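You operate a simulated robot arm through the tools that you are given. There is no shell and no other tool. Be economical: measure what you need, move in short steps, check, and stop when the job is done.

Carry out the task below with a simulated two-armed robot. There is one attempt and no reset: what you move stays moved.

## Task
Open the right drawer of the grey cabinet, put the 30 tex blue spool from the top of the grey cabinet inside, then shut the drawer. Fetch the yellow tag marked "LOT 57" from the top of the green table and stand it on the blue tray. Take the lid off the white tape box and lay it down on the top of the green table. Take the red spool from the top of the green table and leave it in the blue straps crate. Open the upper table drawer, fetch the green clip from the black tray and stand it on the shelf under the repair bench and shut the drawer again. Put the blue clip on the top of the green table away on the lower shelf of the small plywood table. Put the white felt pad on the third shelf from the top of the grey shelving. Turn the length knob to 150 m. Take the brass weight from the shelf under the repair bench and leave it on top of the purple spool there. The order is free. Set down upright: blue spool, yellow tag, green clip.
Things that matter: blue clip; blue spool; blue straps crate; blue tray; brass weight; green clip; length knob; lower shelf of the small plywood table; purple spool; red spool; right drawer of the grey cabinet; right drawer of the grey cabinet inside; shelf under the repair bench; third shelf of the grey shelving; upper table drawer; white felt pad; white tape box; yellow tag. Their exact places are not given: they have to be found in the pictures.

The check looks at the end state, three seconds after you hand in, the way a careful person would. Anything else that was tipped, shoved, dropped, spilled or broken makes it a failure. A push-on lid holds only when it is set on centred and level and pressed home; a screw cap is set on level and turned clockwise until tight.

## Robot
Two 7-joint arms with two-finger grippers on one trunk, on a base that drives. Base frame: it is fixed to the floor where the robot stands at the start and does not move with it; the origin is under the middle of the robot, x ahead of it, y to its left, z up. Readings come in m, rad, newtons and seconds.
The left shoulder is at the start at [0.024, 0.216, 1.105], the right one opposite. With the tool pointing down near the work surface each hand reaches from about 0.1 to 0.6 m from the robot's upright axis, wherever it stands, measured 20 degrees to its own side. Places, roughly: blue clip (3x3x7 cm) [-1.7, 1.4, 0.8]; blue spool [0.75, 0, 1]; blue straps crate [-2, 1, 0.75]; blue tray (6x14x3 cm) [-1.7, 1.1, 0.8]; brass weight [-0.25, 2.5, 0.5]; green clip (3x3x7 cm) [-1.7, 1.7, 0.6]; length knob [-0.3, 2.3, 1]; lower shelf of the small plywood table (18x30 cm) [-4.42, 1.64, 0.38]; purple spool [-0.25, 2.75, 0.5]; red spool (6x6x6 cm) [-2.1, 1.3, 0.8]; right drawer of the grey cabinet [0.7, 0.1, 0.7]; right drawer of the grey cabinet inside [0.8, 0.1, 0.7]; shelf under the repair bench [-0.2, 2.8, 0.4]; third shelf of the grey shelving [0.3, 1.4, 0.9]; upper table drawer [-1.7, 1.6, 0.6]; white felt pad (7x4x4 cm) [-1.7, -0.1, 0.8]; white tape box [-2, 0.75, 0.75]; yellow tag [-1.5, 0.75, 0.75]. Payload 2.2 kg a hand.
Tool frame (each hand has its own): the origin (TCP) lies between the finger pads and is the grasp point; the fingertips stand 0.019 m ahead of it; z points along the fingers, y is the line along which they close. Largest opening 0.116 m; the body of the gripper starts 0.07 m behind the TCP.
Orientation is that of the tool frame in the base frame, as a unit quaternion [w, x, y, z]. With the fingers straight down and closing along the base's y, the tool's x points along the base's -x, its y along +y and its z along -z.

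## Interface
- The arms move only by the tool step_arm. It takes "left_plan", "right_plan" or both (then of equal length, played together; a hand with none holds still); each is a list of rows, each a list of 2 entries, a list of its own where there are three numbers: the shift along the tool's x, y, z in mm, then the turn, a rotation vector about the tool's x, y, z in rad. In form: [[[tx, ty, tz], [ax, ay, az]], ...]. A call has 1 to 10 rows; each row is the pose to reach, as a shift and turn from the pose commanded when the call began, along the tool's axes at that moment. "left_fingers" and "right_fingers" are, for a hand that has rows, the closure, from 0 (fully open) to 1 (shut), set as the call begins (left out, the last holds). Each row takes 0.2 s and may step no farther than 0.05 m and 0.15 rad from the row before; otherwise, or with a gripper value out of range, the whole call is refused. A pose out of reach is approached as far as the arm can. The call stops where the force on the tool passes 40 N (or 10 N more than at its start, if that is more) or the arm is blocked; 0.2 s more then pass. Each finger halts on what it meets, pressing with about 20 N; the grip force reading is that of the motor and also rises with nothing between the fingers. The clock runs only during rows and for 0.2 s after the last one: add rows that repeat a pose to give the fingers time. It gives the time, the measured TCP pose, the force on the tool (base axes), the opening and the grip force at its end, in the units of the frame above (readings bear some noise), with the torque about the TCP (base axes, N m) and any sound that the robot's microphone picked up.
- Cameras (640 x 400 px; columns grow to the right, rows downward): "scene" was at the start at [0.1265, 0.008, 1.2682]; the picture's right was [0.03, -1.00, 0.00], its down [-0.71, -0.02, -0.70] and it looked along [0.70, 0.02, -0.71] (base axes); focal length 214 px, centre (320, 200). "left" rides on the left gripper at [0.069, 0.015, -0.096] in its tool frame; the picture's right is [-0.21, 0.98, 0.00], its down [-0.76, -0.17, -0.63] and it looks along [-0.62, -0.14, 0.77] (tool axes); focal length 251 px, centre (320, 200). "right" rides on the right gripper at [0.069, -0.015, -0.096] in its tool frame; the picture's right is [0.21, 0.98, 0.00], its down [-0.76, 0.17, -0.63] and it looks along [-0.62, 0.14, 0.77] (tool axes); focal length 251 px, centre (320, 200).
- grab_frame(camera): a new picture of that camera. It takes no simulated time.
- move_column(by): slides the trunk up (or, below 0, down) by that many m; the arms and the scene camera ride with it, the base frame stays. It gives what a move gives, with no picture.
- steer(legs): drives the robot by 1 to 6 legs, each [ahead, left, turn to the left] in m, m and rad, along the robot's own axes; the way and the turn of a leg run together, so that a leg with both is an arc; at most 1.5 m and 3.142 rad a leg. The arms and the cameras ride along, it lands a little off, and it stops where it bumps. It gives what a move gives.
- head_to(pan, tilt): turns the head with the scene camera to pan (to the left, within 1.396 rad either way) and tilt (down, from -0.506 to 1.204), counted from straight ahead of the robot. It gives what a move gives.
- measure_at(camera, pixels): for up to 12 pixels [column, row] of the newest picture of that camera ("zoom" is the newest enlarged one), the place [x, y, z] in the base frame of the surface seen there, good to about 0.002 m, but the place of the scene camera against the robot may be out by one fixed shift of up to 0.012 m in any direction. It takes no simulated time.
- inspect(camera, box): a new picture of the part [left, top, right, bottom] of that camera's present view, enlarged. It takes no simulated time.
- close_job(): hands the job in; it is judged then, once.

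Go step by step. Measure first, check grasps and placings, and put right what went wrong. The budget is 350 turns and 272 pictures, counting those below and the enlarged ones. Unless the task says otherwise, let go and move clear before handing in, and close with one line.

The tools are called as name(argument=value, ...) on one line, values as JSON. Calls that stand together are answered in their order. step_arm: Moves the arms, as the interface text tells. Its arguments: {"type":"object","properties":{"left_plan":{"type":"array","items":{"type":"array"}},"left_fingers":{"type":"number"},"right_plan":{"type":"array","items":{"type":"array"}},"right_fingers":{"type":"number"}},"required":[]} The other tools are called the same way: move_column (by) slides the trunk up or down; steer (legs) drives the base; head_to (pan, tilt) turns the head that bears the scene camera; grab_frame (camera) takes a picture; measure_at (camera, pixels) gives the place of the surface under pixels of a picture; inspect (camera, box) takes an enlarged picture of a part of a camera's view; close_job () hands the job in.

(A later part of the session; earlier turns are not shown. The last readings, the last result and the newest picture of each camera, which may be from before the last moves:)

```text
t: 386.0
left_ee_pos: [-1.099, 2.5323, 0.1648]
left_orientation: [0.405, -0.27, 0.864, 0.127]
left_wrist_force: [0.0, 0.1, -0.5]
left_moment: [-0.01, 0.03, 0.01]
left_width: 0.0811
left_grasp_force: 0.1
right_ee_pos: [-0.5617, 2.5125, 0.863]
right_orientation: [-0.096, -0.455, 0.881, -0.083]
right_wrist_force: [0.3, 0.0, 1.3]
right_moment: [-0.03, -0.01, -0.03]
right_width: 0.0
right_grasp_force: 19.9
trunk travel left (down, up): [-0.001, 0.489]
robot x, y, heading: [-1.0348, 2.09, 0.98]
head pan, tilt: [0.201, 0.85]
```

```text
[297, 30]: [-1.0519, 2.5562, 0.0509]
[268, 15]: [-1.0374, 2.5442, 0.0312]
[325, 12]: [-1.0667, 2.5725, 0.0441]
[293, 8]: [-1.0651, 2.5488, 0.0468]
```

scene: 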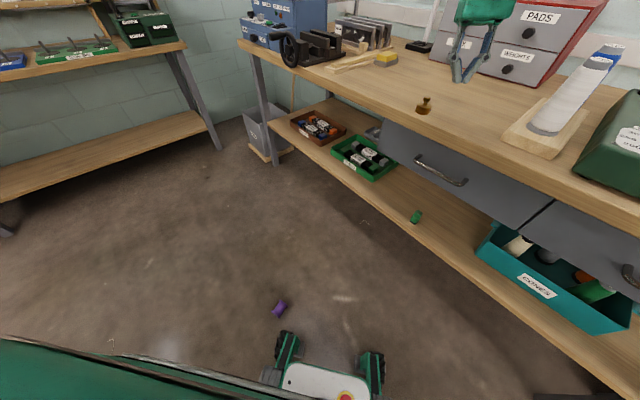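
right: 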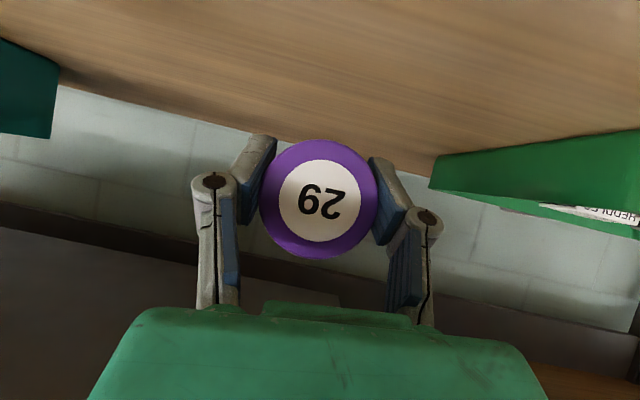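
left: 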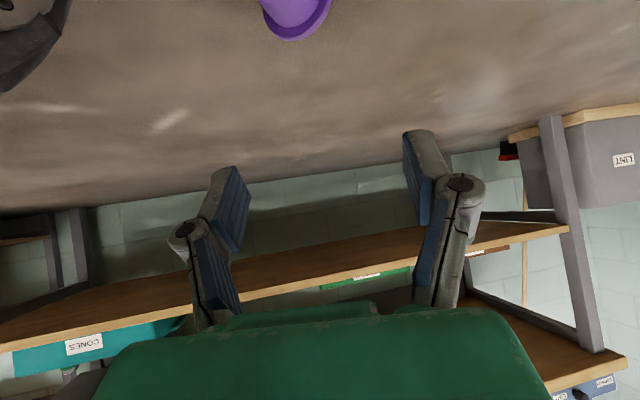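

step_arm(left_plan=[[[0, -6, 0], [-0.073, 0, -0.061]], [[10, -13, 10], [-0.1455, 0, -0.122]], [[35, -13, 40], [-0.1455, 0, -0.122]], [[62, -13, 72], [-0.1455, 0, -0.122]], [[89, -13, 103], [-0.1455, 0, -0.122]], [[89, -13, 103], [-0.1455, 0, -0.122]]])

grab_frame(camera="left")

```text
t: 387.4
left_ee_pos: [-1.0721, 2.5315, 0.0401]
left_orientation: [0.392, -0.35, 0.835, 0.164]
left_wrist_force: [-0.2, 0.5, -0.2]
left_moment: [0.01, 0.02, -0.01]
left_width: 0.0813
left_grasp_force: 0.0
left hand out of reach, approached as far as the arm can: row 5, 6
right_ee_pos: [-0.5638, 2.5095, 0.8645]
right_orientation: [-0.094, -0.457, 0.881, -0.081]
right_wrist_force: [0.0, -0.6, 0.5]
right_moment: [0.04, 0.0, 0.03]
right_width: 0.0
right_grasp_force: 20.4
trunk travel left (down, up): [-0.001, 0.489]
robot x, y, heading: [-1.0359, 2.094, 0.978]
head pan, tilt: [0.201, 0.85]
```

```text
65 pictures are left
```

left: 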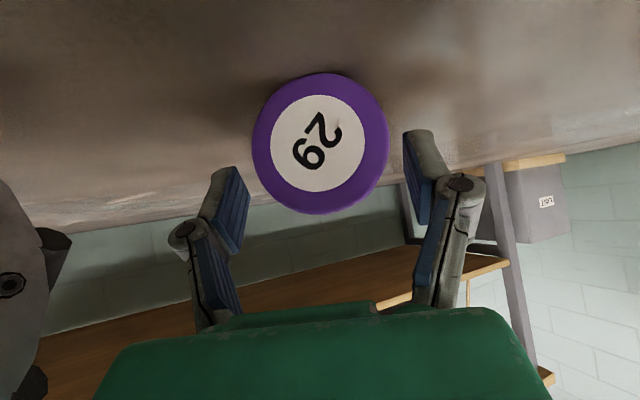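

step_arm(left_plan=[[[0, 0, 3], [0, 0, 0]], [[0, 0, 3], [0, 0, 0]], [[0, 0, 3], [0, 0, 0]], [[0, 0, 3], [0, 0, 0]]], left_fingers=1)

step_arm(left_plan=[[[-20, 0, -17], [0, 0, 0]], [[-45, 0, -38], [0, 0, 0]], [[-75, 0, -64], [0, 0, 0]], [[-105, 0, -90], [0, 0, 0]], [[-105, 0, -90], [0, 0, 0]]])

grab_frame(camera="left")

```text
t: 388.4
left_ee_pos: [-1.069, 2.5328, 0.0413]
left_orientation: [0.393, -0.349, 0.835, 0.164]
left_wrist_force: [-0.9, -0.1, -0.2]
left_moment: [0.02, 0.0, -0.04]
left_width: 0.0499
left_grasp_force: 19.9
right_ee_pos: [-0.5642, 2.5097, 0.8635]
right_orientation: [-0.094, -0.456, 0.881, -0.082]
right_wrist_force: [0.9, 0.1, -0.1]
right_moment: [0.01, -0.02, -0.01]
right_width: 0.0
right_grasp_force: 20.4
trunk travel left (down, up): [-0.001, 0.489]
robot x, y, heading: [-1.0317, 2.0913, 0.985]
head pan, tilt: [0.201, 0.85]
```

```text
t: 389.6
left_ee_pos: [-1.0718, 2.5331, 0.1802]
left_orientation: [0.394, -0.348, 0.835, 0.164]
left_wrist_force: [0.4, 0.2, -0.5]
left_moment: [0.01, -0.04, 0.03]
left_width: 0.0498
left_grasp_force: 19.9
right_ee_pos: [-0.5637, 2.5099, 0.8658]
right_orientation: [-0.094, -0.456, 0.881, -0.083]
right_wrist_force: [-0.1, 0.1, 0.2]
right_moment: [-0.01, 0.05, 0.03]
right_width: 0.0
right_grasp_force: 19.7
trunk travel left (down, up): [-0.001, 0.489]
robot x, y, heading: [-1.0314, 2.0923, 0.983]
head pan, tilt: [0.201, 0.85]
```

```text
64 pictures are left
```

left: 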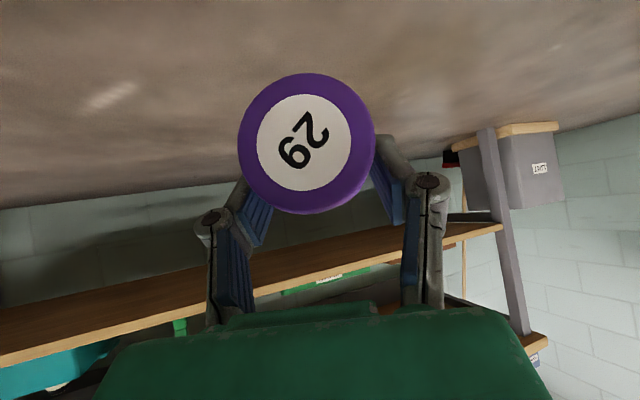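

The spool is recovered. I'll raise the trunk, tuck the right arm, and return to the bench.

step_arm(left_plan=[[[-30, 0, -26], [0, 0, 0]], [[-60, 0, -52], [0, 0, 0]], [[-90, 0, -78], [0, 0, 0]], [[-120, 0, -104], [0, 0, 0]], [[-150, 0, -130], [0, 0, 0]]], right_plan=[[[25, 0, -20], [0, 0, 0]], [[50, 0, -40], [0, 0, 0]], [[75, 0, -60], [0, 0, 0]], [[100, 0, -80], [0, 0, 0]], [[130, 0, -90], [0, 0, 0]]])

move_column(by=0.2)

steer(legs=[[0, 0, 0.417], [0.162, 0, 0], [0, 0, -1.08]])

step_arm(left_plan=[[[-33, 0, -28], [0, 0, 0]], [[-66, 0, -56], [0, 0, 0]], [[-99, 0, -84], [0, 0, 0]], [[-132, 0, -112], [0, 0, 0]], [[-165, 0, -140], [0, 0, 0]], [[-180, 0, -154], [0, 0, 0]]])

head_to(pan=0.1, tilt=0.7)

grab_frame(camera="scene")

```text
t: 390.8
left_ee_pos: [-1.0761, 2.5268, 0.3763]
left_orientation: [0.393, -0.349, 0.835, 0.164]
left_wrist_force: [-0.6, 0.3, 0.1]
left_moment: [0.02, 0.05, 0.0]
left_width: 0.0499
left_grasp_force: 20.3
right_ee_pos: [-0.6294, 2.4242, 0.9848]
right_orientation: [-0.093, -0.456, 0.881, -0.082]
right_wrist_force: [-0.4, -0.5, -0.3]
right_moment: [0.01, -0.04, -0.01]
right_width: 0.0
right_grasp_force: 20.0
trunk travel left (down, up): [-0.001, 0.489]
robot x, y, heading: [-1.0369, 2.0912, 0.985]
head pan, tilt: [0.201, 0.85]
```

```text
t: 393.0
left_ee_pos: [-1.0758, 2.5267, 0.575]
left_orientation: [0.393, -0.349, 0.835, 0.163]
left_wrist_force: [0.7, -0.7, -0.4]
left_moment: [-0.01, 0.0, 0.02]
left_width: 0.0492
left_grasp_force: 20.1
right_ee_pos: [-0.63, 2.425, 1.1824]
right_orientation: [-0.093, -0.456, 0.881, -0.083]
right_wrist_force: [0.0, 0.7, -0.4]
right_moment: [-0.02, -0.03, 0.02]
right_width: 0.0001
right_grasp_force: 19.6
trunk travel left (down, up): [-0.201, 0.289]
robot x, y, heading: [-1.0365, 2.0932, 0.981]
head pan, tilt: [0.201, 0.85]
```

```text
t: 398.4
left_ee_pos: [-0.7635, 2.6174, 0.5751]
left_orientation: [0.425, -0.051, 0.904, 0.023]
left_wrist_force: [-0.2, 0.3, -0.3]
left_moment: [-0.02, 0.01, 0.0]
left_width: 0.0495
left_grasp_force: 19.9
right_ee_pos: [-0.4821, 2.2569, 1.1829]
right_orientation: [-0.117, -0.135, 0.983, -0.046]
right_wrist_force: [-0.2, 0.1, 0.6]
right_moment: [-0.02, 0.02, -0.04]
right_width: 0.0001
right_grasp_force: 20.3
trunk travel left (down, up): [-0.201, 0.289]
robot x, y, heading: [-1.009, 2.2517, 0.296]
head pan, tilt: [0.201, 0.85]
```

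```text
t: 399.8
left_ee_pos: [-0.7092, 2.6411, 0.7553]
left_orientation: [0.426, -0.05, 0.903, 0.024]
left_wrist_force: [0.0, 0.1, -1.0]
left_moment: [-0.01, 0.03, -0.01]
left_width: 0.0496
left_grasp_force: 20.0
left hand out of reach, approached as far as the arm can: row 3, 4, 5, 6
right_ee_pos: [-0.4836, 2.2546, 1.1846]
right_orientation: [-0.115, -0.135, 0.983, -0.046]
right_wrist_force: [0.1, 0.1, 0.1]
right_moment: [-0.03, -0.02, -0.02]
right_width: 0.0
right_grasp_force: 20.0
trunk travel left (down, up): [-0.201, 0.289]
robot x, y, heading: [-1.0081, 2.2505, 0.296]
head pan, tilt: [0.201, 0.85]
```

```text
t: 400.5
left_ee_pos: [-0.7095, 2.6407, 0.7557]
left_orientation: [0.426, -0.05, 0.903, 0.023]
left_wrist_force: [-0.3, -0.1, -0.4]
left_moment: [-0.02, 0.0, -0.01]
left_width: 0.0497
left_grasp_force: 20.2
right_ee_pos: [-0.4858, 2.2567, 1.1857]
right_orientation: [-0.114, -0.136, 0.983, -0.046]
right_wrist_force: [-0.4, -0.4, 0.1]
right_moment: [0.04, 0.01, -0.01]
right_width: 0.0002
right_grasp_force: 20.4
trunk travel left (down, up): [-0.201, 0.289]
robot x, y, heading: [-1.0078, 2.2543, 0.298]
head pan, tilt: [0.099, 0.7]
```

```text
63 pictures are left
```

scene: 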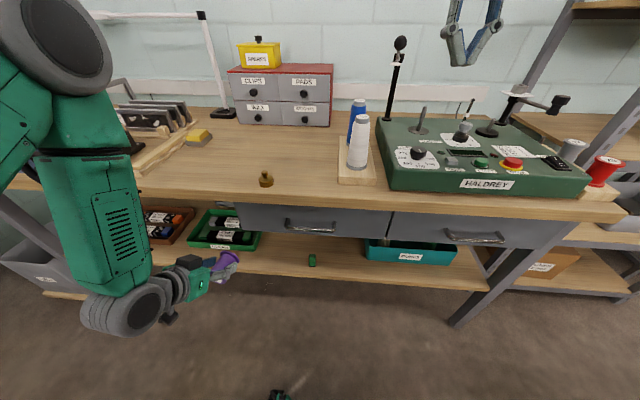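

I'll raise the trunk further, then pitch the hand down over the bench.

move_column(by=0.25)

step_arm(left_plan=[[[0, 0, 0], [0, 0.13, 0]], [[0, 0, 0], [0, 0.26, 0]], [[0, 0, 0], [0, 0.39, 0]], [[0, 0, 0], [0, 0.52, 0]], [[0, 0, 0], [0, 0.65, 0]], [[0, 0, 0], [0, 0.78, 0]], [[0, 0, 0], [0, 0.91, 0]], [[0, 0, 0], [0, 1.04, 0]], [[0, 0, 0], [0, 1.15, 0]], [[0, 0, 0], [0, 1.15, 0]]])

grab_frame(camera="scene")

```text
t: 403.1
left_ee_pos: [-0.7101, 2.6417, 1.0054]
left_orientation: [0.426, -0.05, 0.903, 0.023]
left_wrist_force: [-0.4, 0.1, -0.1]
left_moment: [-0.03, 0.03, 0.0]
left_width: 0.0495
left_grasp_force: 20.0
right_ee_pos: [-0.4843, 2.2543, 1.434]
right_orientation: [-0.114, -0.135, 0.983, -0.046]
right_wrist_force: [0.6, -0.1, 0.1]
right_moment: [-0.01, 0.05, -0.02]
right_width: 0.0
right_grasp_force: 19.9
trunk travel left (down, up): [-0.451, 0.039]
robot x, y, heading: [-1.0064, 2.2538, 0.298]
head pan, tilt: [0.099, 0.7]
```

```text
t: 405.3
left_ee_pos: [-0.7099, 2.641, 1.0059]
left_orientation: [-0.134, -0.054, 0.99, -0.007]
left_wrist_force: [0.7, 0.6, -1.4]
left_moment: [-0.01, -0.01, 0.01]
left_width: 0.0495
left_grasp_force: 19.9
right_ee_pos: [-0.4854, 2.256, 1.4352]
right_orientation: [-0.114, -0.135, 0.983, -0.046]
right_wrist_force: [-0.5, -0.7, -0.1]
right_moment: [-0.03, -0.03, 0.0]
right_width: 0.0
right_grasp_force: 19.5
trunk travel left (down, up): [-0.451, 0.039]
robot x, y, heading: [-1.0046, 2.2534, 0.299]
head pan, tilt: [0.099, 0.7]
```

```text
62 pictures are left
```

scene: 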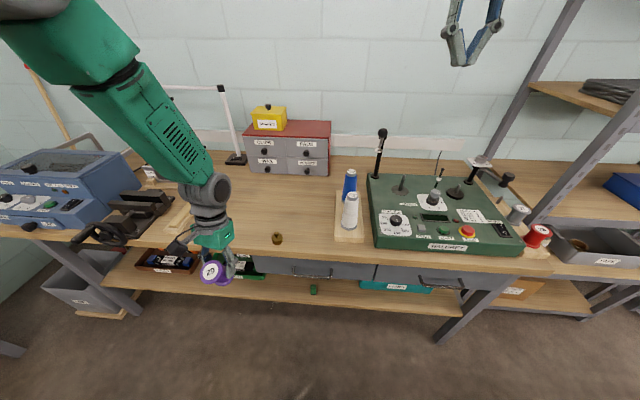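

inspect(camera="scene", box=[170, 220, 270, 300])

```text
5.00 times, centred on (220, 260) of scene
```

zoom: 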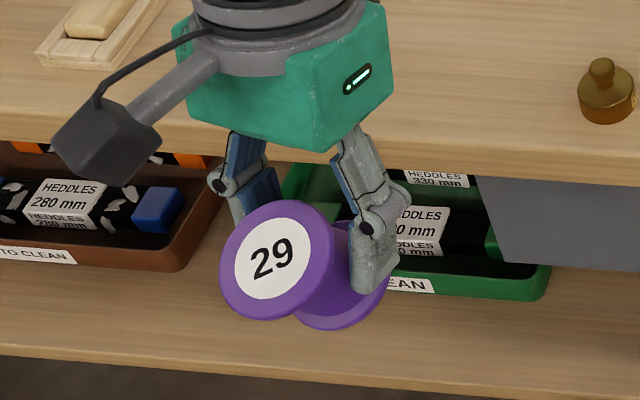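

step_arm(left_plan=[[[0, 0, 0], [0, 0.13, 0]], [[0, 0, 0], [0, 0.26, 0]], [[0, 0, 0], [0, 0.26, 0]]])

steer(legs=[[0.13, 0, 0.015]])

inspect(camera="scene", box=[150, 200, 290, 300])

```text
t: 406.1
left_ee_pos: [-0.7105, 2.6415, 1.0059]
left_orientation: [-0.261, -0.053, 0.964, -0.014]
left_wrist_force: [-0.2, 0.3, -0.9]
left_moment: [-0.01, -0.02, -0.01]
left_width: 0.0494
left_grasp_force: 19.8
right_ee_pos: [-0.4862, 2.2539, 1.4356]
right_orientation: [-0.114, -0.135, 0.983, -0.044]
right_wrist_force: [-1.2, -0.6, 0.0]
right_moment: [0.0, -0.02, 0.03]
right_width: 0.0001
right_grasp_force: 20.0
trunk travel left (down, up): [-0.451, 0.039]
robot x, y, heading: [-1.0024, 2.2548, 0.299]
head pan, tilt: [0.099, 0.7]
```

```text
t: 407.4
left_ee_pos: [-0.5919, 2.6863, 1.0052]
left_orientation: [-0.26, -0.061, 0.964, -0.016]
left_wrist_force: [0.3, 0.1, -1.2]
left_moment: [0.02, 0.01, -0.04]
left_width: 0.0496
left_grasp_force: 19.9
right_ee_pos: [-0.3615, 2.3019, 1.4357]
right_orientation: [-0.114, -0.143, 0.982, -0.047]
right_wrist_force: [-1.0, 0.1, 0.5]
right_moment: [0.01, -0.01, 0.02]
right_width: 0.0001
right_grasp_force: 20.4
trunk travel left (down, up): [-0.451, 0.039]
robot x, y, heading: [-0.8777, 2.2912, 0.314]
head pan, tilt: [0.099, 0.7]
```

```text
4.00 times, centred on (220, 250) of scene
```

zoom: 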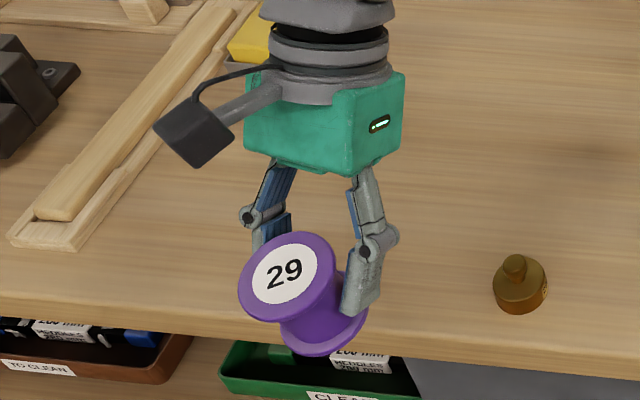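

step_arm(left_plan=[[[-25, 0, -15], [-0.1, 0, 0]], [[-50, 0, -30], [-0.2, 0, 0]], [[-77, 0, -45], [-0.3, 0, 0]], [[-77, 0, -45], [-0.3, 0, 0]], [[-77, 0, -45], [-0.3, 0, 0]]])

inspect(camera="scene", box=[150, 160, 290, 260])

```text
t: 408.6
left_ee_pos: [-0.5063, 2.6959, 1.0045]
left_orientation: [-0.265, -0.022, 0.955, 0.129]
left_wrist_force: [0.0, -0.1, 0.4]
left_moment: [0.01, 0.01, -0.01]
left_width: 0.0495
left_grasp_force: 20.1
right_ee_pos: [-0.3641, 2.3019, 1.4368]
right_orientation: [-0.113, -0.143, 0.982, -0.046]
right_wrist_force: [-0.4, 0.3, 0.2]
right_moment: [0.0, 0.01, -0.01]
right_width: 0.0
right_grasp_force: 19.8
trunk travel left (down, up): [-0.451, 0.039]
robot x, y, heading: [-0.8802, 2.2934, 0.317]
head pan, tilt: [0.099, 0.7]
```

```text
4.00 times, centred on (220, 210) of scene
```

zoom: 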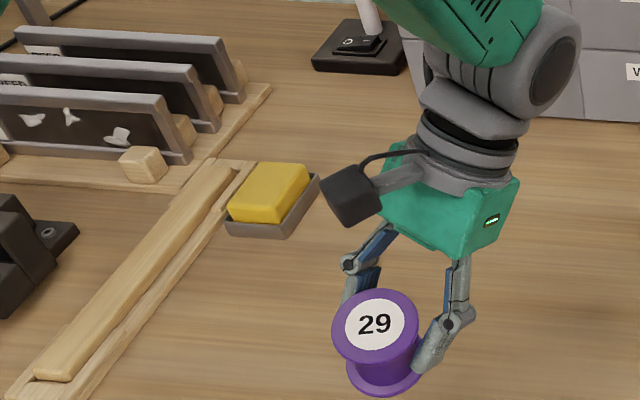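

Nearly upright now. I'll lower it to the bench.

step_arm(left_plan=[[[-15, -8, 25], [0, 0, 0]], [[-30, -15, 50], [0, 0, 0]], [[-40, -21, 66], [0, 0, 0]], [[-43, -22, 71], [0, 0, 0]], [[-43, -22, 71], [0, 0, 0]]])

inspect(camera="scene", box=[150, 170, 290, 270])

```text
t: 409.8
left_ee_pos: [-0.5037, 2.6978, 0.9208]
left_orientation: [-0.265, -0.023, 0.955, 0.128]
left_wrist_force: [0.0, -0.2, -0.6]
left_moment: [0.01, 0.0, 0.01]
left_width: 0.0493
left_grasp_force: 19.4
right_ee_pos: [-0.3625, 2.3019, 1.4369]
right_orientation: [-0.113, -0.143, 0.982, -0.045]
right_wrist_force: [0.3, -0.4, -0.6]
right_moment: [-0.01, 0.01, -0.03]
right_width: 0.0001
right_grasp_force: 19.8
trunk travel left (down, up): [-0.451, 0.039]
robot x, y, heading: [-0.8848, 2.2917, 0.314]
head pan, tilt: [0.099, 0.7]
```

```text
4.00 times, centred on (220, 220) of scene
```

zoom: 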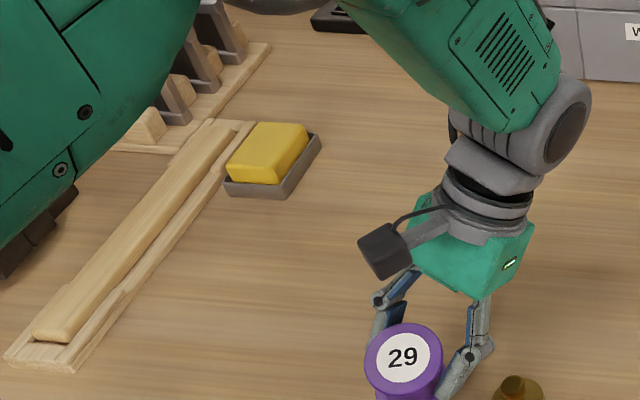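

step_arm(left_plan=[[[-4, -2, 7], [0, 0, 0]], [[-7, -3.5, 11], [0, 0, 0]], [[-9, -4.5, 15], [0, 0, 0]], [[-9, -4.5, 15], [0, 0, 0]]])

step_arm(left_plan=[[[-2, -1, 3], [0, 0, 0]], [[-3, -1.5, 5], [0, 0, 0]], [[-3, -1.5, 5], [0, 0, 0]]])

```text
t: 410.8
left_ee_pos: [-0.5045, 2.6989, 0.9035]
left_orientation: [-0.265, -0.023, 0.955, 0.129]
left_wrist_force: [2.5, 6.7, 17.5]
left_moment: [0.04, 0.41, -0.13]
left_width: 0.0506
left_grasp_force: 20.0
right_ee_pos: [-0.3619, 2.3018, 1.4356]
right_orientation: [-0.114, -0.143, 0.982, -0.047]
right_wrist_force: [0.5, -0.1, -0.4]
right_moment: [-0.03, 0.01, -0.01]
right_width: 0.0002
right_grasp_force: 20.1
trunk travel left (down, up): [-0.451, 0.039]
robot x, y, heading: [-0.8818, 2.29, 0.314]
head pan, tilt: [0.099, 0.7]
```

```text
t: 411.6
left_ee_pos: [-0.5039, 2.6961, 0.8987]
left_orientation: [-0.265, -0.022, 0.955, 0.129]
left_wrist_force: [4.2, 4.3, 17.2]
left_moment: [-0.08, 0.38, -0.1]
left_width: 0.0512
left_grasp_force: 20.2
right_ee_pos: [-0.3635, 2.3005, 1.4368]
right_orientation: [-0.112, -0.144, 0.982, -0.046]
right_wrist_force: [0.6, -0.8, 0.4]
right_moment: [-0.01, 0.0, 0.0]
right_width: 0.0
right_grasp_force: 19.9
trunk travel left (down, up): [-0.451, 0.039]
robot x, y, heading: [-0.8805, 2.295, 0.313]
head pan, tilt: [0.099, 0.7]
```

In contact and seating. I'll release.

step_arm(left_plan=[[[0, 0, 0], [0, 0, 0]], [[0, 0, 0], [0, 0, 0]], [[0, 0, 0], [0, 0, 0]], [[0, 0, 0], [0, 0, 0]]], left_fingers=0.4)

step_arm(left_plan=[[[0, 0, -20], [0, 0, 0]], [[0, 0, -55], [0, 0, 0]], [[0, 0, -95], [0, 0, 0]], [[0, 0, -140], [0, 0, 0]]])

inspect(camera="scene", box=[150, 170, 310, 290])

```text
t: 412.6
left_ee_pos: [-0.5041, 2.6958, 0.8972]
left_orientation: [-0.265, -0.022, 0.955, 0.128]
left_wrist_force: [-0.8, 0.0, 0.6]
left_moment: [0.01, 0.01, 0.0]
left_width: 0.0697
left_grasp_force: 0.1
right_ee_pos: [-0.3624, 2.3016, 1.4368]
right_orientation: [-0.114, -0.143, 0.982, -0.046]
right_wrist_force: [0.4, 0.9, -0.7]
right_moment: [0.0, -0.04, 0.04]
right_width: 0.0001
right_grasp_force: 19.5
trunk travel left (down, up): [-0.451, 0.039]
robot x, y, heading: [-0.8802, 2.2874, 0.315]
head pan, tilt: [0.099, 0.7]
```

```text
t: 413.6
left_ee_pos: [-0.4374, 2.6632, 1.0121]
left_orientation: [-0.266, -0.023, 0.955, 0.129]
left_wrist_force: [0.8, -0.2, -1.3]
left_moment: [0.02, 0.0, -0.04]
left_width: 0.0697
left_grasp_force: 0.0
right_ee_pos: [-0.3623, 2.3, 1.438]
right_orientation: [-0.113, -0.143, 0.982, -0.046]
right_wrist_force: [0.4, -0.3, 0.0]
right_moment: [0.01, -0.01, -0.02]
right_width: 0.0001
right_grasp_force: 20.5
trunk travel left (down, up): [-0.451, 0.039]
robot x, y, heading: [-0.8814, 2.2928, 0.313]
head pan, tilt: [0.099, 0.7]
```

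```text
3.33 times, centred on (230, 230) of scene
```

zoom: 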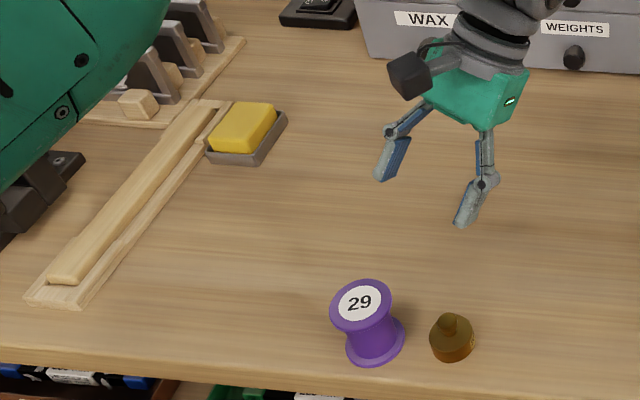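

Both the spool and the weight now stand upright on the bench top. I'll measure them.

measure_at(camera="zoom", pixels=[[360, 303], [335, 310], [390, 300], [372, 340], [450, 318], [452, 350], [432, 335], [474, 335], [300, 375]])

```text
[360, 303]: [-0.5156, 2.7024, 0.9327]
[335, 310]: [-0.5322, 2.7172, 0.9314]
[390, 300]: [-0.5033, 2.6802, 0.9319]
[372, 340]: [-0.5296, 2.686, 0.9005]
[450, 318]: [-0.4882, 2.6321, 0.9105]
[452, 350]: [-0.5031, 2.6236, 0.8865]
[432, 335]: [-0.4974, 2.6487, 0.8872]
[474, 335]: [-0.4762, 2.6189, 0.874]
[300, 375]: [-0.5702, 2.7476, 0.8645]
```

step_arm(left_plan=[[[22, -8, 10], [0.017, -0.14, -0.04]], [[44, -16, 20], [0.034, -0.28, -0.08]], [[66, -24, 30], [0.05, -0.42, -0.12]], [[88, -33, 40], [0.068, -0.56, -0.16]], [[110, -41, 51], [0.085, -0.7, -0.2]], [[132, -49, 62], [0.1, -0.84, -0.24]], [[154, -57, 72], [0.118, -0.98, -0.28]], [[176, -65, 82], [0.135, -1.12, -0.32]], [[194, -73, 92], [0.152, -1.26, -0.36]], [[212, -81, 103], [0.17, -1.4, -0.4]]], right_plan=[[[20, 0, 0], [0, 0, 0]], [[40, 0, 0], [0, 0, 0]], [[60, 0, 0], [0, 0, 0]], [[80, 0, 0], [0, 0, 0]], [[100, 0, 0], [0, 0, 0]], [[120, 0, 0], [0, 0, 0]], [[140, 0, 0], [0, 0, 0]], [[160, 0, 0], [0, 0, 0]], [[160, 0, 0], [0, 0, 0]], [[160, 0, 0], [0, 0, 0]]])

step_arm(left_plan=[[[0, 0, 0], [0.007, -0.061, -0.018]], [[0, 0, 0], [0.014, -0.122, -0.036]], [[0, 0, 0], [0.014, -0.122, -0.036]]])

move_column(by=-0.22)

```text
t: 415.8
left_ee_pos: [-0.6392, 2.5701, 0.9597]
left_orientation: [0.439, -0.129, 0.885, 0.085]
left_wrist_force: [-0.9, -0.9, 0.0]
left_moment: [0.01, 0.0, -0.04]
left_width: 0.0699
left_grasp_force: 0.1
left hand out of reach, approached as far as the arm can: row 5, 6, 8, 9, 10
right_ee_pos: [-0.5162, 2.2599, 1.4748]
right_orientation: [-0.112, -0.143, 0.982, -0.046]
right_wrist_force: [0.0, 0.2, -1.1]
right_moment: [0.02, -0.06, 0.0]
right_width: 0.0002
right_grasp_force: 19.9
trunk travel left (down, up): [-0.451, 0.039]
robot x, y, heading: [-0.8793, 2.2916, 0.316]
head pan, tilt: [0.099, 0.7]
```

```text
t: 416.6
left_ee_pos: [-0.6365, 2.5699, 0.9609]
left_orientation: [0.494, -0.137, 0.855, 0.079]
left_wrist_force: [0.6, 0.9, 0.3]
left_moment: [-0.04, 0.04, -0.02]
left_width: 0.0699
left_grasp_force: 0.1
right_ee_pos: [-0.5132, 2.2575, 1.4751]
right_orientation: [-0.113, -0.144, 0.982, -0.047]
right_wrist_force: [0.1, -0.1, 0.3]
right_moment: [0.01, 0.01, -0.01]
right_width: 0.0
right_grasp_force: 19.9
trunk travel left (down, up): [-0.451, 0.039]
robot x, y, heading: [-0.8805, 2.2921, 0.322]
head pan, tilt: [0.099, 0.7]
```

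```text
t: 418.9
left_ee_pos: [-0.6358, 2.5692, 0.7409]
left_orientation: [0.495, -0.137, 0.855, 0.078]
left_wrist_force: [1.1, -0.8, -0.4]
left_moment: [0.02, -0.02, -0.03]
left_width: 0.0694
left_grasp_force: 0.1
right_ee_pos: [-0.5151, 2.2571, 1.2549]
right_orientation: [-0.113, -0.143, 0.982, -0.045]
right_wrist_force: [0.5, 0.1, 1.2]
right_moment: [0.03, 0.0, 0.02]
right_width: 0.0001
right_grasp_force: 19.5
trunk travel left (down, up): [-0.231, 0.259]
robot x, y, heading: [-0.8862, 2.2913, 0.314]
head pan, tilt: [0.099, 0.7]
```

step_arm(left_plan=[[[-40, 0, -24], [0, 0, 0]], [[-80, 0, -47], [0, 0, 0]], [[-120, 20, -70], [0, 0, 0]], [[-155, 45, -90], [0, 0, 0]], [[-175, 70, -100], [0, 0, 0]], [[-190, 86, -75], [0, 0, 0]], [[-210, 86, -35], [0, 0, 0]], [[-210, 86, -35], [0, 0, 0]], [[-210, 86, -35], [0, 0, 0]]], left_fingers=0.45)

grab_frame(camera="left")

```text
refused: row 3 steps farther than a row can; nothing moved
```

```text
56 pictures are left
```

left: 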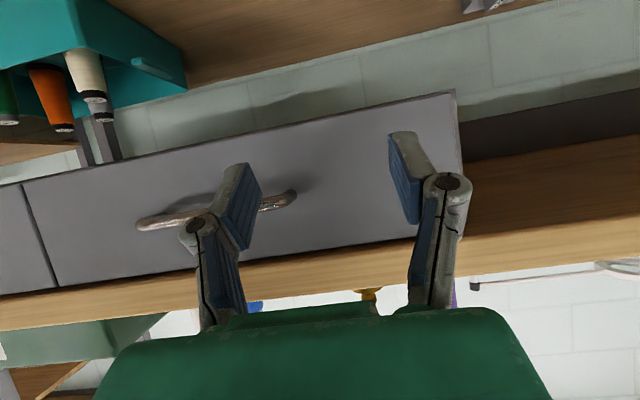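

step_arm(left_plan=[[[-35, 10, -20], [0, 0, 0]], [[-70, 20, -40], [0, 0, 0]], [[-105, 32, -60], [0, 0, 0]], [[-135, 46, -80], [0, 0, 0]], [[-165, 62, -97], [0, 0, 0]], [[-180, 78, -95], [0, 0, 0]], [[-195, 86, -65], [0, 0, 0]], [[-210, 86, -35], [0, 0, 0]], [[-210, 86, -35], [0, 0, 0]], [[-210, 86, -35], [0, 0, 0]]], left_fingers=0.45)

grab_frame(camera="left")

```text
t: 420.0
left_ee_pos: [-0.5517, 2.595, 0.8379]
left_orientation: [0.479, -0.134, 0.864, 0.076]
left_wrist_force: [0.2, -0.2, -0.4]
left_moment: [0.03, -0.03, -0.02]
left_width: 0.0638
left_grasp_force: 0.1
left hand out of reach, approached as far as the arm can: row 1, 2, 3, 4, 5
right_ee_pos: [-0.5187, 2.2576, 1.2559]
right_orientation: [-0.111, -0.143, 0.982, -0.046]
right_wrist_force: [0.2, 0.6, 0.1]
right_moment: [0.0, 0.0, 0.02]
right_width: 0.0
right_grasp_force: 19.9
trunk travel left (down, up): [-0.231, 0.259]
robot x, y, heading: [-0.8795, 2.29, 0.315]
head pan, tilt: [0.099, 0.7]
stopped in row 5 (left hand): the force on the tool passed its limit at 68 N (the readings are from after the stop); the commanded pose is now the measured one
```

```text
55 pictures are left
```

left: 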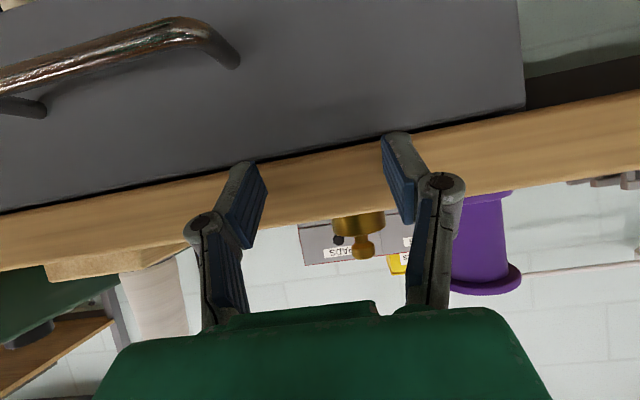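

The folded arm drifted into the bench edge; the objects are unaffected. I'll back the base 15 cm and redo this.

steer(legs=[[-0.16, 0, 0]])

step_arm(left_plan=[[[-35, 10, -20], [0, -0.02, 0]], [[-65, 20, -38], [0, -0.035, 0]], [[-95, 32, -55], [0, -0.035, 0]], [[-110, 46, -64], [0, -0.035, 0]], [[-110, 62, -64], [0, -0.035, 0]], [[-110, 75, -64], [0, -0.035, 0]]])

```text
t: 421.5
left_ee_pos: [-0.7046, 2.546, 0.8376]
left_orientation: [0.479, -0.136, 0.864, 0.077]
left_wrist_force: [-0.8, -0.4, 0.6]
left_moment: [0.01, -0.02, 0.0]
left_width: 0.0641
left_grasp_force: 0.1
right_ee_pos: [-0.6716, 2.2077, 1.2556]
right_orientation: [-0.111, -0.146, 0.982, -0.046]
right_wrist_force: [-1.1, 0.4, -0.5]
right_moment: [-0.02, -0.06, -0.05]
right_width: 0.0001
right_grasp_force: 19.9
trunk travel left (down, up): [-0.231, 0.259]
robot x, y, heading: [-1.0342, 2.2393, 0.32]
head pan, tilt: [0.099, 0.7]
```

```text
t: 422.9
left_ee_pos: [-0.6608, 2.6237, 0.9686]
left_orientation: [0.494, -0.134, 0.856, 0.078]
left_wrist_force: [0.4, 0.3, -0.4]
left_moment: [0.01, 0.02, 0.01]
left_width: 0.0639
left_grasp_force: 0.0
left hand out of reach, approached as far as the arm can: row 1, 2, 3, 4, 5, 6
right_ee_pos: [-0.674, 2.2098, 1.2573]
right_orientation: [-0.11, -0.146, 0.982, -0.047]
right_wrist_force: [0.7, 0.1, -0.1]
right_moment: [0.02, 0.0, 0.02]
right_width: 0.0003
right_grasp_force: 19.9
trunk travel left (down, up): [-0.231, 0.259]
robot x, y, heading: [-1.0351, 2.2428, 0.321]
head pan, tilt: [0.099, 0.7]
```

step_arm(left_plan=[[[-10, 13, 30], [0, 0, 0]], [[-17, 26, 60], [0, 0, 0]], [[-17, 26, 95], [0, 0, 0]], [[-17, 26, 95], [0, 0, 0]], [[-17, 26, 95], [0, 0, 0]]])

grab_frame(camera="left")

```text
t: 424.1
left_ee_pos: [-0.5823, 2.6763, 0.9346]
left_orientation: [0.495, -0.134, 0.855, 0.078]
left_wrist_force: [-0.2, -0.2, 0.1]
left_moment: [-0.03, -0.01, -0.01]
left_width: 0.0636
left_grasp_force: 0.0
right_ee_pos: [-0.6735, 2.2072, 1.2565]
right_orientation: [-0.11, -0.145, 0.982, -0.046]
right_wrist_force: [0.5, 0.3, -0.4]
right_moment: [0.03, 0.03, 0.01]
right_width: 0.0
right_grasp_force: 19.8
trunk travel left (down, up): [-0.231, 0.259]
robot x, y, heading: [-1.0346, 2.24, 0.325]
head pan, tilt: [0.099, 0.7]
```

```text
54 pictures are left
```

left: 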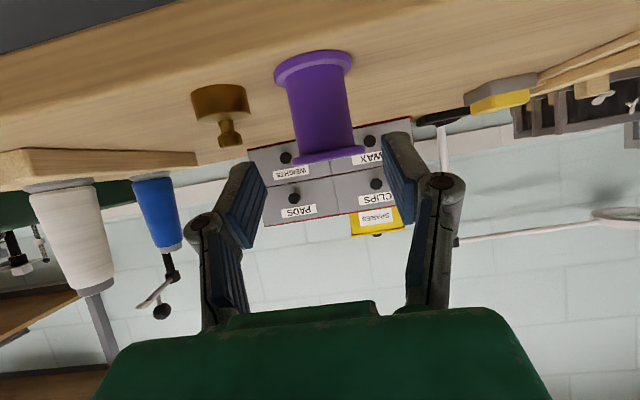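

measure_at(camera="left", pixels=[[318, 110], [285, 75], [350, 65], [325, 158], [229, 138], [220, 100], [200, 100], [247, 95]])

```text
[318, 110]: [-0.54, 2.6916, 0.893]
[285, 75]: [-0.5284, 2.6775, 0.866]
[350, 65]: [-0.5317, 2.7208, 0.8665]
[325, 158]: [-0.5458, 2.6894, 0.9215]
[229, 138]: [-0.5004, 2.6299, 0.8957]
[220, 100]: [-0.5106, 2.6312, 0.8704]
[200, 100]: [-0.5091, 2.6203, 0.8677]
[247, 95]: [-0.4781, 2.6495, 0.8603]
```

step_arm(left_plan=[[[0, 2, 25], [0, 0, 0]], [[0, 2, 50], [0, 0, 0]], [[0, 2, 72], [0, 0, 0]], [[0, 2, 72], [0, 0, 0]]])

step_arm(left_plan=[[[0, 0, 0], [0, 0, 0]], [[0, 0, 0], [0, 0, 0]], [[0, 0, 0], [0, 0, 0]]], left_fingers=1)

step_arm(left_plan=[[[-20, 0, -12], [0, 0, 0]], [[-52, 0, -30], [0, 0, 0]], [[-40, 0, -60], [0, 0, 0]], [[-20, 0, -95], [0, 0, 0]], [[0, 0, -130], [0, 0, 0]], [[20, 0, -165], [0, 0, 0]], [[40, 0, -200], [0, 0, 0]]])

grab_frame(camera="left")

```text
t: 425.1
left_ee_pos: [-0.5281, 2.6957, 0.896]
left_orientation: [0.494, -0.135, 0.855, 0.079]
left_wrist_force: [-0.4, 0.3, 1.1]
left_moment: [0.0, -0.01, -0.02]
left_width: 0.0636
left_grasp_force: 0.0
right_ee_pos: [-0.674, 2.2072, 1.2571]
right_orientation: [-0.111, -0.145, 0.982, -0.045]
right_wrist_force: [0.2, 0.1, 0.1]
right_moment: [0.02, 0.0, 0.0]
right_width: 0.0
right_grasp_force: 20.0
trunk travel left (down, up): [-0.231, 0.259]
robot x, y, heading: [-1.0362, 2.2424, 0.319]
head pan, tilt: [0.099, 0.7]
```

```text
t: 425.9
left_ee_pos: [-0.527, 2.6947, 0.896]
left_orientation: [0.495, -0.135, 0.855, 0.079]
left_wrist_force: [-0.1, 0.0, 0.9]
left_moment: [-0.04, -0.04, 0.02]
left_width: 0.0505
left_grasp_force: 20.1
right_ee_pos: [-0.6724, 2.2094, 1.2566]
right_orientation: [-0.111, -0.146, 0.982, -0.046]
right_wrist_force: [-0.4, -0.3, -0.3]
right_moment: [-0.03, 0.02, 0.05]
right_width: 0.0
right_grasp_force: 19.4
trunk travel left (down, up): [-0.231, 0.259]
robot x, y, heading: [-1.0325, 2.244, 0.319]
head pan, tilt: [0.099, 0.7]
```

```text
t: 427.5
left_ee_pos: [-0.6659, 2.6488, 0.9601]
left_orientation: [0.494, -0.135, 0.855, 0.079]
left_wrist_force: [0.2, -0.1, -0.3]
left_moment: [0.02, 0.02, -0.01]
left_width: 0.0506
left_grasp_force: 19.9
left hand out of reach, approached as far as the arm can: row 6, 7
right_ee_pos: [-0.6726, 2.209, 1.2567]
right_orientation: [-0.112, -0.145, 0.982, -0.046]
right_wrist_force: [0.4, 0.2, 0.0]
right_moment: [0.01, 0.01, -0.02]
right_width: 0.0
right_grasp_force: 19.9
trunk travel left (down, up): [-0.231, 0.259]
robot x, y, heading: [-1.0377, 2.2432, 0.319]
head pan, tilt: [0.099, 0.7]
```

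```text
53 pictures are left
```

left: 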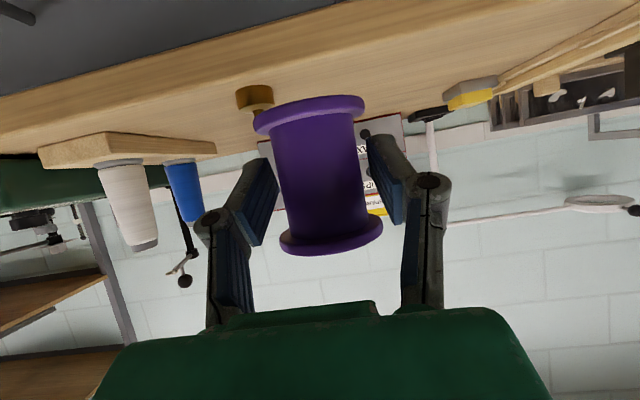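

Spool gripped upright. I'll lower the trunk and arm in front of the shelf.

steer(legs=[[-0.04, 0, 0]])

move_column(by=-0.22)

step_arm(left_plan=[[[30, -12, 17], [0, 0, 0]], [[60, -24, 34], [0, 0, 0]], [[90, -36, 51], [0, 0, 0]], [[120, -48, 68], [0, 0, 0]], [[150, -60, 85], [0, 0, 0]], [[180, -72, 102], [0, 0, 0]], [[208, -89, 120], [0, 0, 0]], [[208, -89, 120], [0, 0, 0]]])

grab_frame(camera="left")

```text
t: 428.3
left_ee_pos: [-0.7031, 2.6377, 0.9586]
left_orientation: [0.494, -0.134, 0.855, 0.079]
left_wrist_force: [0.3, -0.9, -0.5]
left_moment: [-0.03, -0.01, 0.01]
left_width: 0.0507
left_grasp_force: 20.6
right_ee_pos: [-0.7097, 2.1969, 1.2571]
right_orientation: [-0.11, -0.146, 0.982, -0.046]
right_wrist_force: [-0.6, -0.1, -0.1]
right_moment: [0.01, -0.03, -0.01]
right_width: 0.0001
right_grasp_force: 19.3
trunk travel left (down, up): [-0.231, 0.259]
robot x, y, heading: [-1.0664, 2.2289, 0.32]
head pan, tilt: [0.099, 0.7]
```

```text
t: 430.7
left_ee_pos: [-0.7061, 2.6365, 0.7407]
left_orientation: [0.495, -0.135, 0.855, 0.079]
left_wrist_force: [-0.3, 0.2, -0.3]
left_moment: [0.01, 0.04, -0.03]
left_width: 0.0504
left_grasp_force: 20.1
right_ee_pos: [-0.7137, 2.194, 1.0376]
right_orientation: [-0.108, -0.146, 0.982, -0.047]
right_wrist_force: [-0.8, -0.2, -0.1]
right_moment: [0.01, 0.02, -0.02]
right_width: 0.0
right_grasp_force: 19.8
trunk travel left (down, up): [-0.011, 0.479]
robot x, y, heading: [-1.0707, 2.2304, 0.324]
head pan, tilt: [0.099, 0.7]
```

```text
t: 432.5
left_ee_pos: [-0.6808, 2.551, 0.4987]
left_orientation: [0.496, -0.135, 0.854, 0.08]
left_wrist_force: [0.0, -0.7, -0.4]
left_moment: [-0.04, 0.01, 0.02]
left_width: 0.0506
left_grasp_force: 20.2
right_ee_pos: [-0.714, 2.1939, 1.0386]
right_orientation: [-0.109, -0.146, 0.982, -0.046]
right_wrist_force: [0.2, -0.3, -0.1]
right_moment: [-0.01, 0.01, -0.01]
right_width: 0.0
right_grasp_force: 20.0
trunk travel left (down, up): [-0.011, 0.479]
robot x, y, heading: [-1.0698, 2.234, 0.32]
head pan, tilt: [0.099, 0.7]
```

```text
52 pictures are left
```

left: 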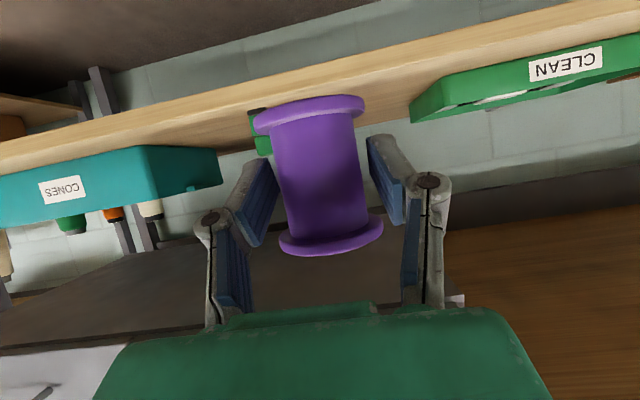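

step_arm(left_plan=[[[-14, 0, 24], [0, 0, 0]], [[-28, 0, 48], [0, 0, 0]], [[-42, 0, 72], [0, 0, 0]], [[-55, 0, 95], [0, 0, 0]], [[-55, 0, 95], [0, 0, 0]]])

steer(legs=[[0.15, 0, 0]])

grab_frame(camera="left")

```text
t: 433.7
left_ee_pos: [-0.5721, 2.5846, 0.5025]
left_orientation: [0.496, -0.134, 0.855, 0.079]
left_wrist_force: [-0.2, 0.0, 0.3]
left_moment: [0.0, 0.02, 0.05]
left_width: 0.0505
left_grasp_force: 20.0
right_ee_pos: [-0.7133, 2.1939, 1.0377]
right_orientation: [-0.108, -0.146, 0.982, -0.046]
right_wrist_force: [0.7, 1.0, 0.5]
right_moment: [-0.02, 0.03, 0.01]
right_width: 0.0
right_grasp_force: 20.4
trunk travel left (down, up): [-0.011, 0.479]
robot x, y, heading: [-1.0722, 2.2281, 0.32]
head pan, tilt: [0.099, 0.7]
```

```text
t: 435.0
left_ee_pos: [-0.4272, 2.6289, 0.5008]
left_orientation: [0.496, -0.133, 0.855, 0.078]
left_wrist_force: [0.3, -0.5, -0.3]
left_moment: [0.01, 0.02, 0.0]
left_width: 0.0508
left_grasp_force: 20.3
right_ee_pos: [-0.5708, 2.2405, 1.0385]
right_orientation: [-0.109, -0.143, 0.983, -0.045]
right_wrist_force: [0.9, 1.7, 0.7]
right_moment: [0.0, -0.01, 0.01]
right_width: 0.0
right_grasp_force: 20.4
trunk travel left (down, up): [-0.011, 0.479]
robot x, y, heading: [-0.9318, 2.2754, 0.316]
head pan, tilt: [0.099, 0.7]
```

```text
51 pictures are left
```

left: 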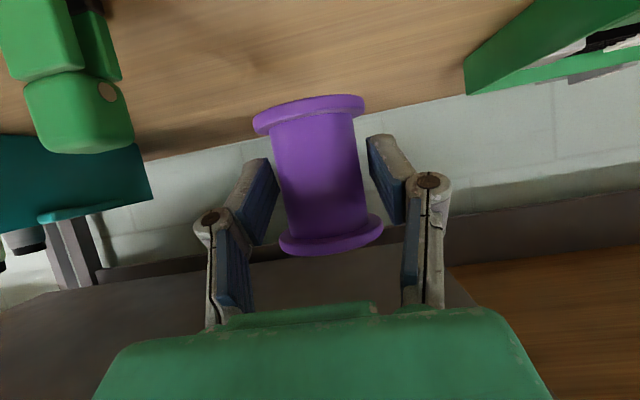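

Clear of the clip and tray. I'll lower the spool to the shelf.

step_arm(left_plan=[[[20, 0, 12], [0, 0, 0]], [[40, 0, 23], [0, 0, 0]], [[52, 0, 30], [0, 0, 0]], [[57, 0, 33], [0, 0, 0]], [[57, 0, 33], [0, 0, 0]]])

step_arm(left_plan=[[[2, 0, 1], [0, 0, 0]], [[2, 0, 1], [0, 0, 0]], [[2, 0, 1], [0, 0, 0]]])

```text
t: 436.2
left_ee_pos: [-0.429, 2.6305, 0.4377]
left_orientation: [0.496, -0.132, 0.855, 0.078]
left_wrist_force: [0.2, -0.8, -1.4]
left_moment: [-0.01, -0.01, 0.02]
left_width: 0.0508
left_grasp_force: 20.2
right_ee_pos: [-0.5739, 2.239, 1.039]
right_orientation: [-0.108, -0.143, 0.983, -0.044]
right_wrist_force: [-0.6, 0.8, 0.1]
right_moment: [0.0, -0.02, 0.01]
right_width: 0.0001
right_grasp_force: 19.5
trunk travel left (down, up): [-0.011, 0.479]
robot x, y, heading: [-0.9267, 2.2742, 0.317]
head pan, tilt: [0.099, 0.7]
```

```text
t: 437.0
left_ee_pos: [-0.4273, 2.6298, 0.4371]
left_orientation: [0.499, -0.132, 0.853, 0.078]
left_wrist_force: [1.6, 1.8, 7.8]
left_moment: [-0.07, 0.07, -0.03]
left_width: 0.0506
left_grasp_force: 20.2
right_ee_pos: [-0.5751, 2.2384, 1.0403]
right_orientation: [-0.108, -0.143, 0.983, -0.045]
right_wrist_force: [-0.1, -0.6, 0.1]
right_moment: [0.0, -0.03, 0.03]
right_width: 0.0
right_grasp_force: 20.0
trunk travel left (down, up): [-0.011, 0.479]
robot x, y, heading: [-0.9319, 2.2764, 0.312]
head pan, tilt: [0.099, 0.7]
```

Contact. I'll open and withdraw along the finger axis.

step_arm(left_plan=[[[0, 0, 0], [0, 0, 0]], [[0, 0, 0], [0, 0, 0]], [[0, 0, 0], [0, 0, 0]], [[0, 0, 0], [0, 0, 0]]], left_fingers=0.35)

step_arm(left_plan=[[[0, 0, -20], [0, 0, 0]], [[0, 0, -55], [0, 0, 0]], [[0, 0, -95], [0, 0, 0]], [[0, 0, -95], [0, 0, 0]]])

grab_frame(camera="left")

```text
t: 438.0
left_ee_pos: [-0.4283, 2.6304, 0.4342]
left_orientation: [0.497, -0.132, 0.854, 0.079]
left_wrist_force: [-0.1, 0.2, -1.0]
left_moment: [0.03, 0.02, -0.04]
left_width: 0.0753
left_grasp_force: 0.1
right_ee_pos: [-0.5733, 2.2393, 1.0389]
right_orientation: [-0.108, -0.143, 0.983, -0.045]
right_wrist_force: [-0.5, 0.1, 0.1]
right_moment: [-0.02, -0.03, 0.02]
right_width: 0.0
right_grasp_force: 19.7
trunk travel left (down, up): [-0.011, 0.479]
robot x, y, heading: [-0.9268, 2.2748, 0.318]
head pan, tilt: [0.099, 0.7]
```

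```text
t: 439.0
left_ee_pos: [-0.5065, 2.6045, 0.4831]
left_orientation: [0.497, -0.132, 0.854, 0.079]
left_wrist_force: [-0.1, 0.7, -0.1]
left_moment: [0.01, 0.02, 0.0]
left_width: 0.0755
left_grasp_force: 0.0
right_ee_pos: [-0.5737, 2.2394, 1.0383]
right_orientation: [-0.108, -0.143, 0.983, -0.045]
right_wrist_force: [-0.6, 1.2, 0.6]
right_moment: [0.01, -0.01, 0.02]
right_width: 0.0
right_grasp_force: 19.8
trunk travel left (down, up): [-0.011, 0.479]
robot x, y, heading: [-0.9292, 2.2768, 0.312]
head pan, tilt: [0.099, 0.7]
```

```text
50 pictures are left
```

left: 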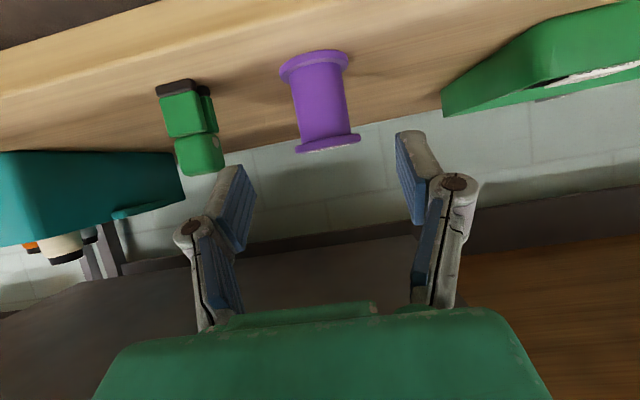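

The spool stands on the shelf beside the clip. Now for the weight: I'll back out, raise up and approach its knob with the left hand.

steer(legs=[[-0.18, 0, 0.005]])

move_column(by=0.22)

step_arm(left_plan=[[[-36, 0, -21], [0, 0, 0]], [[-72, 0, -42], [0, 0, 0]], [[-108, 0, -63], [0, 0, 0]], [[-144, 0, -84], [0, 0, 0]], [[-180, 0, -105], [0, 0, 0]], [[-212, 0, -123], [0, 0, 0]], [[-212, 0, -123], [0, 0, 0]]], left_fingers=0.6)

```text
t: 440.5
left_ee_pos: [-0.6757, 2.5526, 0.4847]
left_orientation: [0.497, -0.134, 0.854, 0.079]
left_wrist_force: [-0.5, 0.6, -0.2]
left_moment: [0.01, 0.01, 0.01]
left_width: 0.0754
left_grasp_force: 0.0
right_ee_pos: [-0.7425, 2.1852, 1.0386]
right_orientation: [-0.107, -0.147, 0.982, -0.046]
right_wrist_force: [0.4, 0.2, -0.7]
right_moment: [0.0, -0.05, -0.01]
right_width: 0.0
right_grasp_force: 19.9
trunk travel left (down, up): [-0.011, 0.479]
robot x, y, heading: [-1.0941, 2.2254, 0.324]
head pan, tilt: [0.099, 0.7]
```

```text
t: 442.9
left_ee_pos: [-0.6761, 2.5507, 0.7052]
left_orientation: [0.498, -0.135, 0.853, 0.08]
left_wrist_force: [-0.3, 0.3, 0.2]
left_moment: [-0.03, 0.0, -0.03]
left_width: 0.0755
left_grasp_force: 0.0
right_ee_pos: [-0.7427, 2.1853, 1.256]
right_orientation: [-0.11, -0.147, 0.982, -0.046]
right_wrist_force: [1.6, 0.3, 0.5]
right_moment: [0.0, 0.0, 0.01]
right_width: 0.0
right_grasp_force: 20.8
trunk travel left (down, up): [-0.231, 0.259]
robot x, y, heading: [-1.0985, 2.2202, 0.317]
head pan, tilt: [0.099, 0.7]
```

```text
t: 444.5
left_ee_pos: [-0.6788, 2.5491, 0.9495]
left_orientation: [0.498, -0.134, 0.853, 0.079]
left_wrist_force: [1.3, 0.3, -0.8]
left_moment: [0.03, 0.02, -0.03]
left_width: 0.0465
left_grasp_force: 0.0
right_ee_pos: [-0.742, 2.1844, 1.2571]
right_orientation: [-0.108, -0.147, 0.982, -0.046]
right_wrist_force: [0.0, 0.4, 0.3]
right_moment: [0.01, 0.04, -0.03]
right_width: 0.0001
right_grasp_force: 20.2
trunk travel left (down, up): [-0.231, 0.259]
robot x, y, heading: [-1.0965, 2.219, 0.325]
head pan, tilt: [0.099, 0.7]
```

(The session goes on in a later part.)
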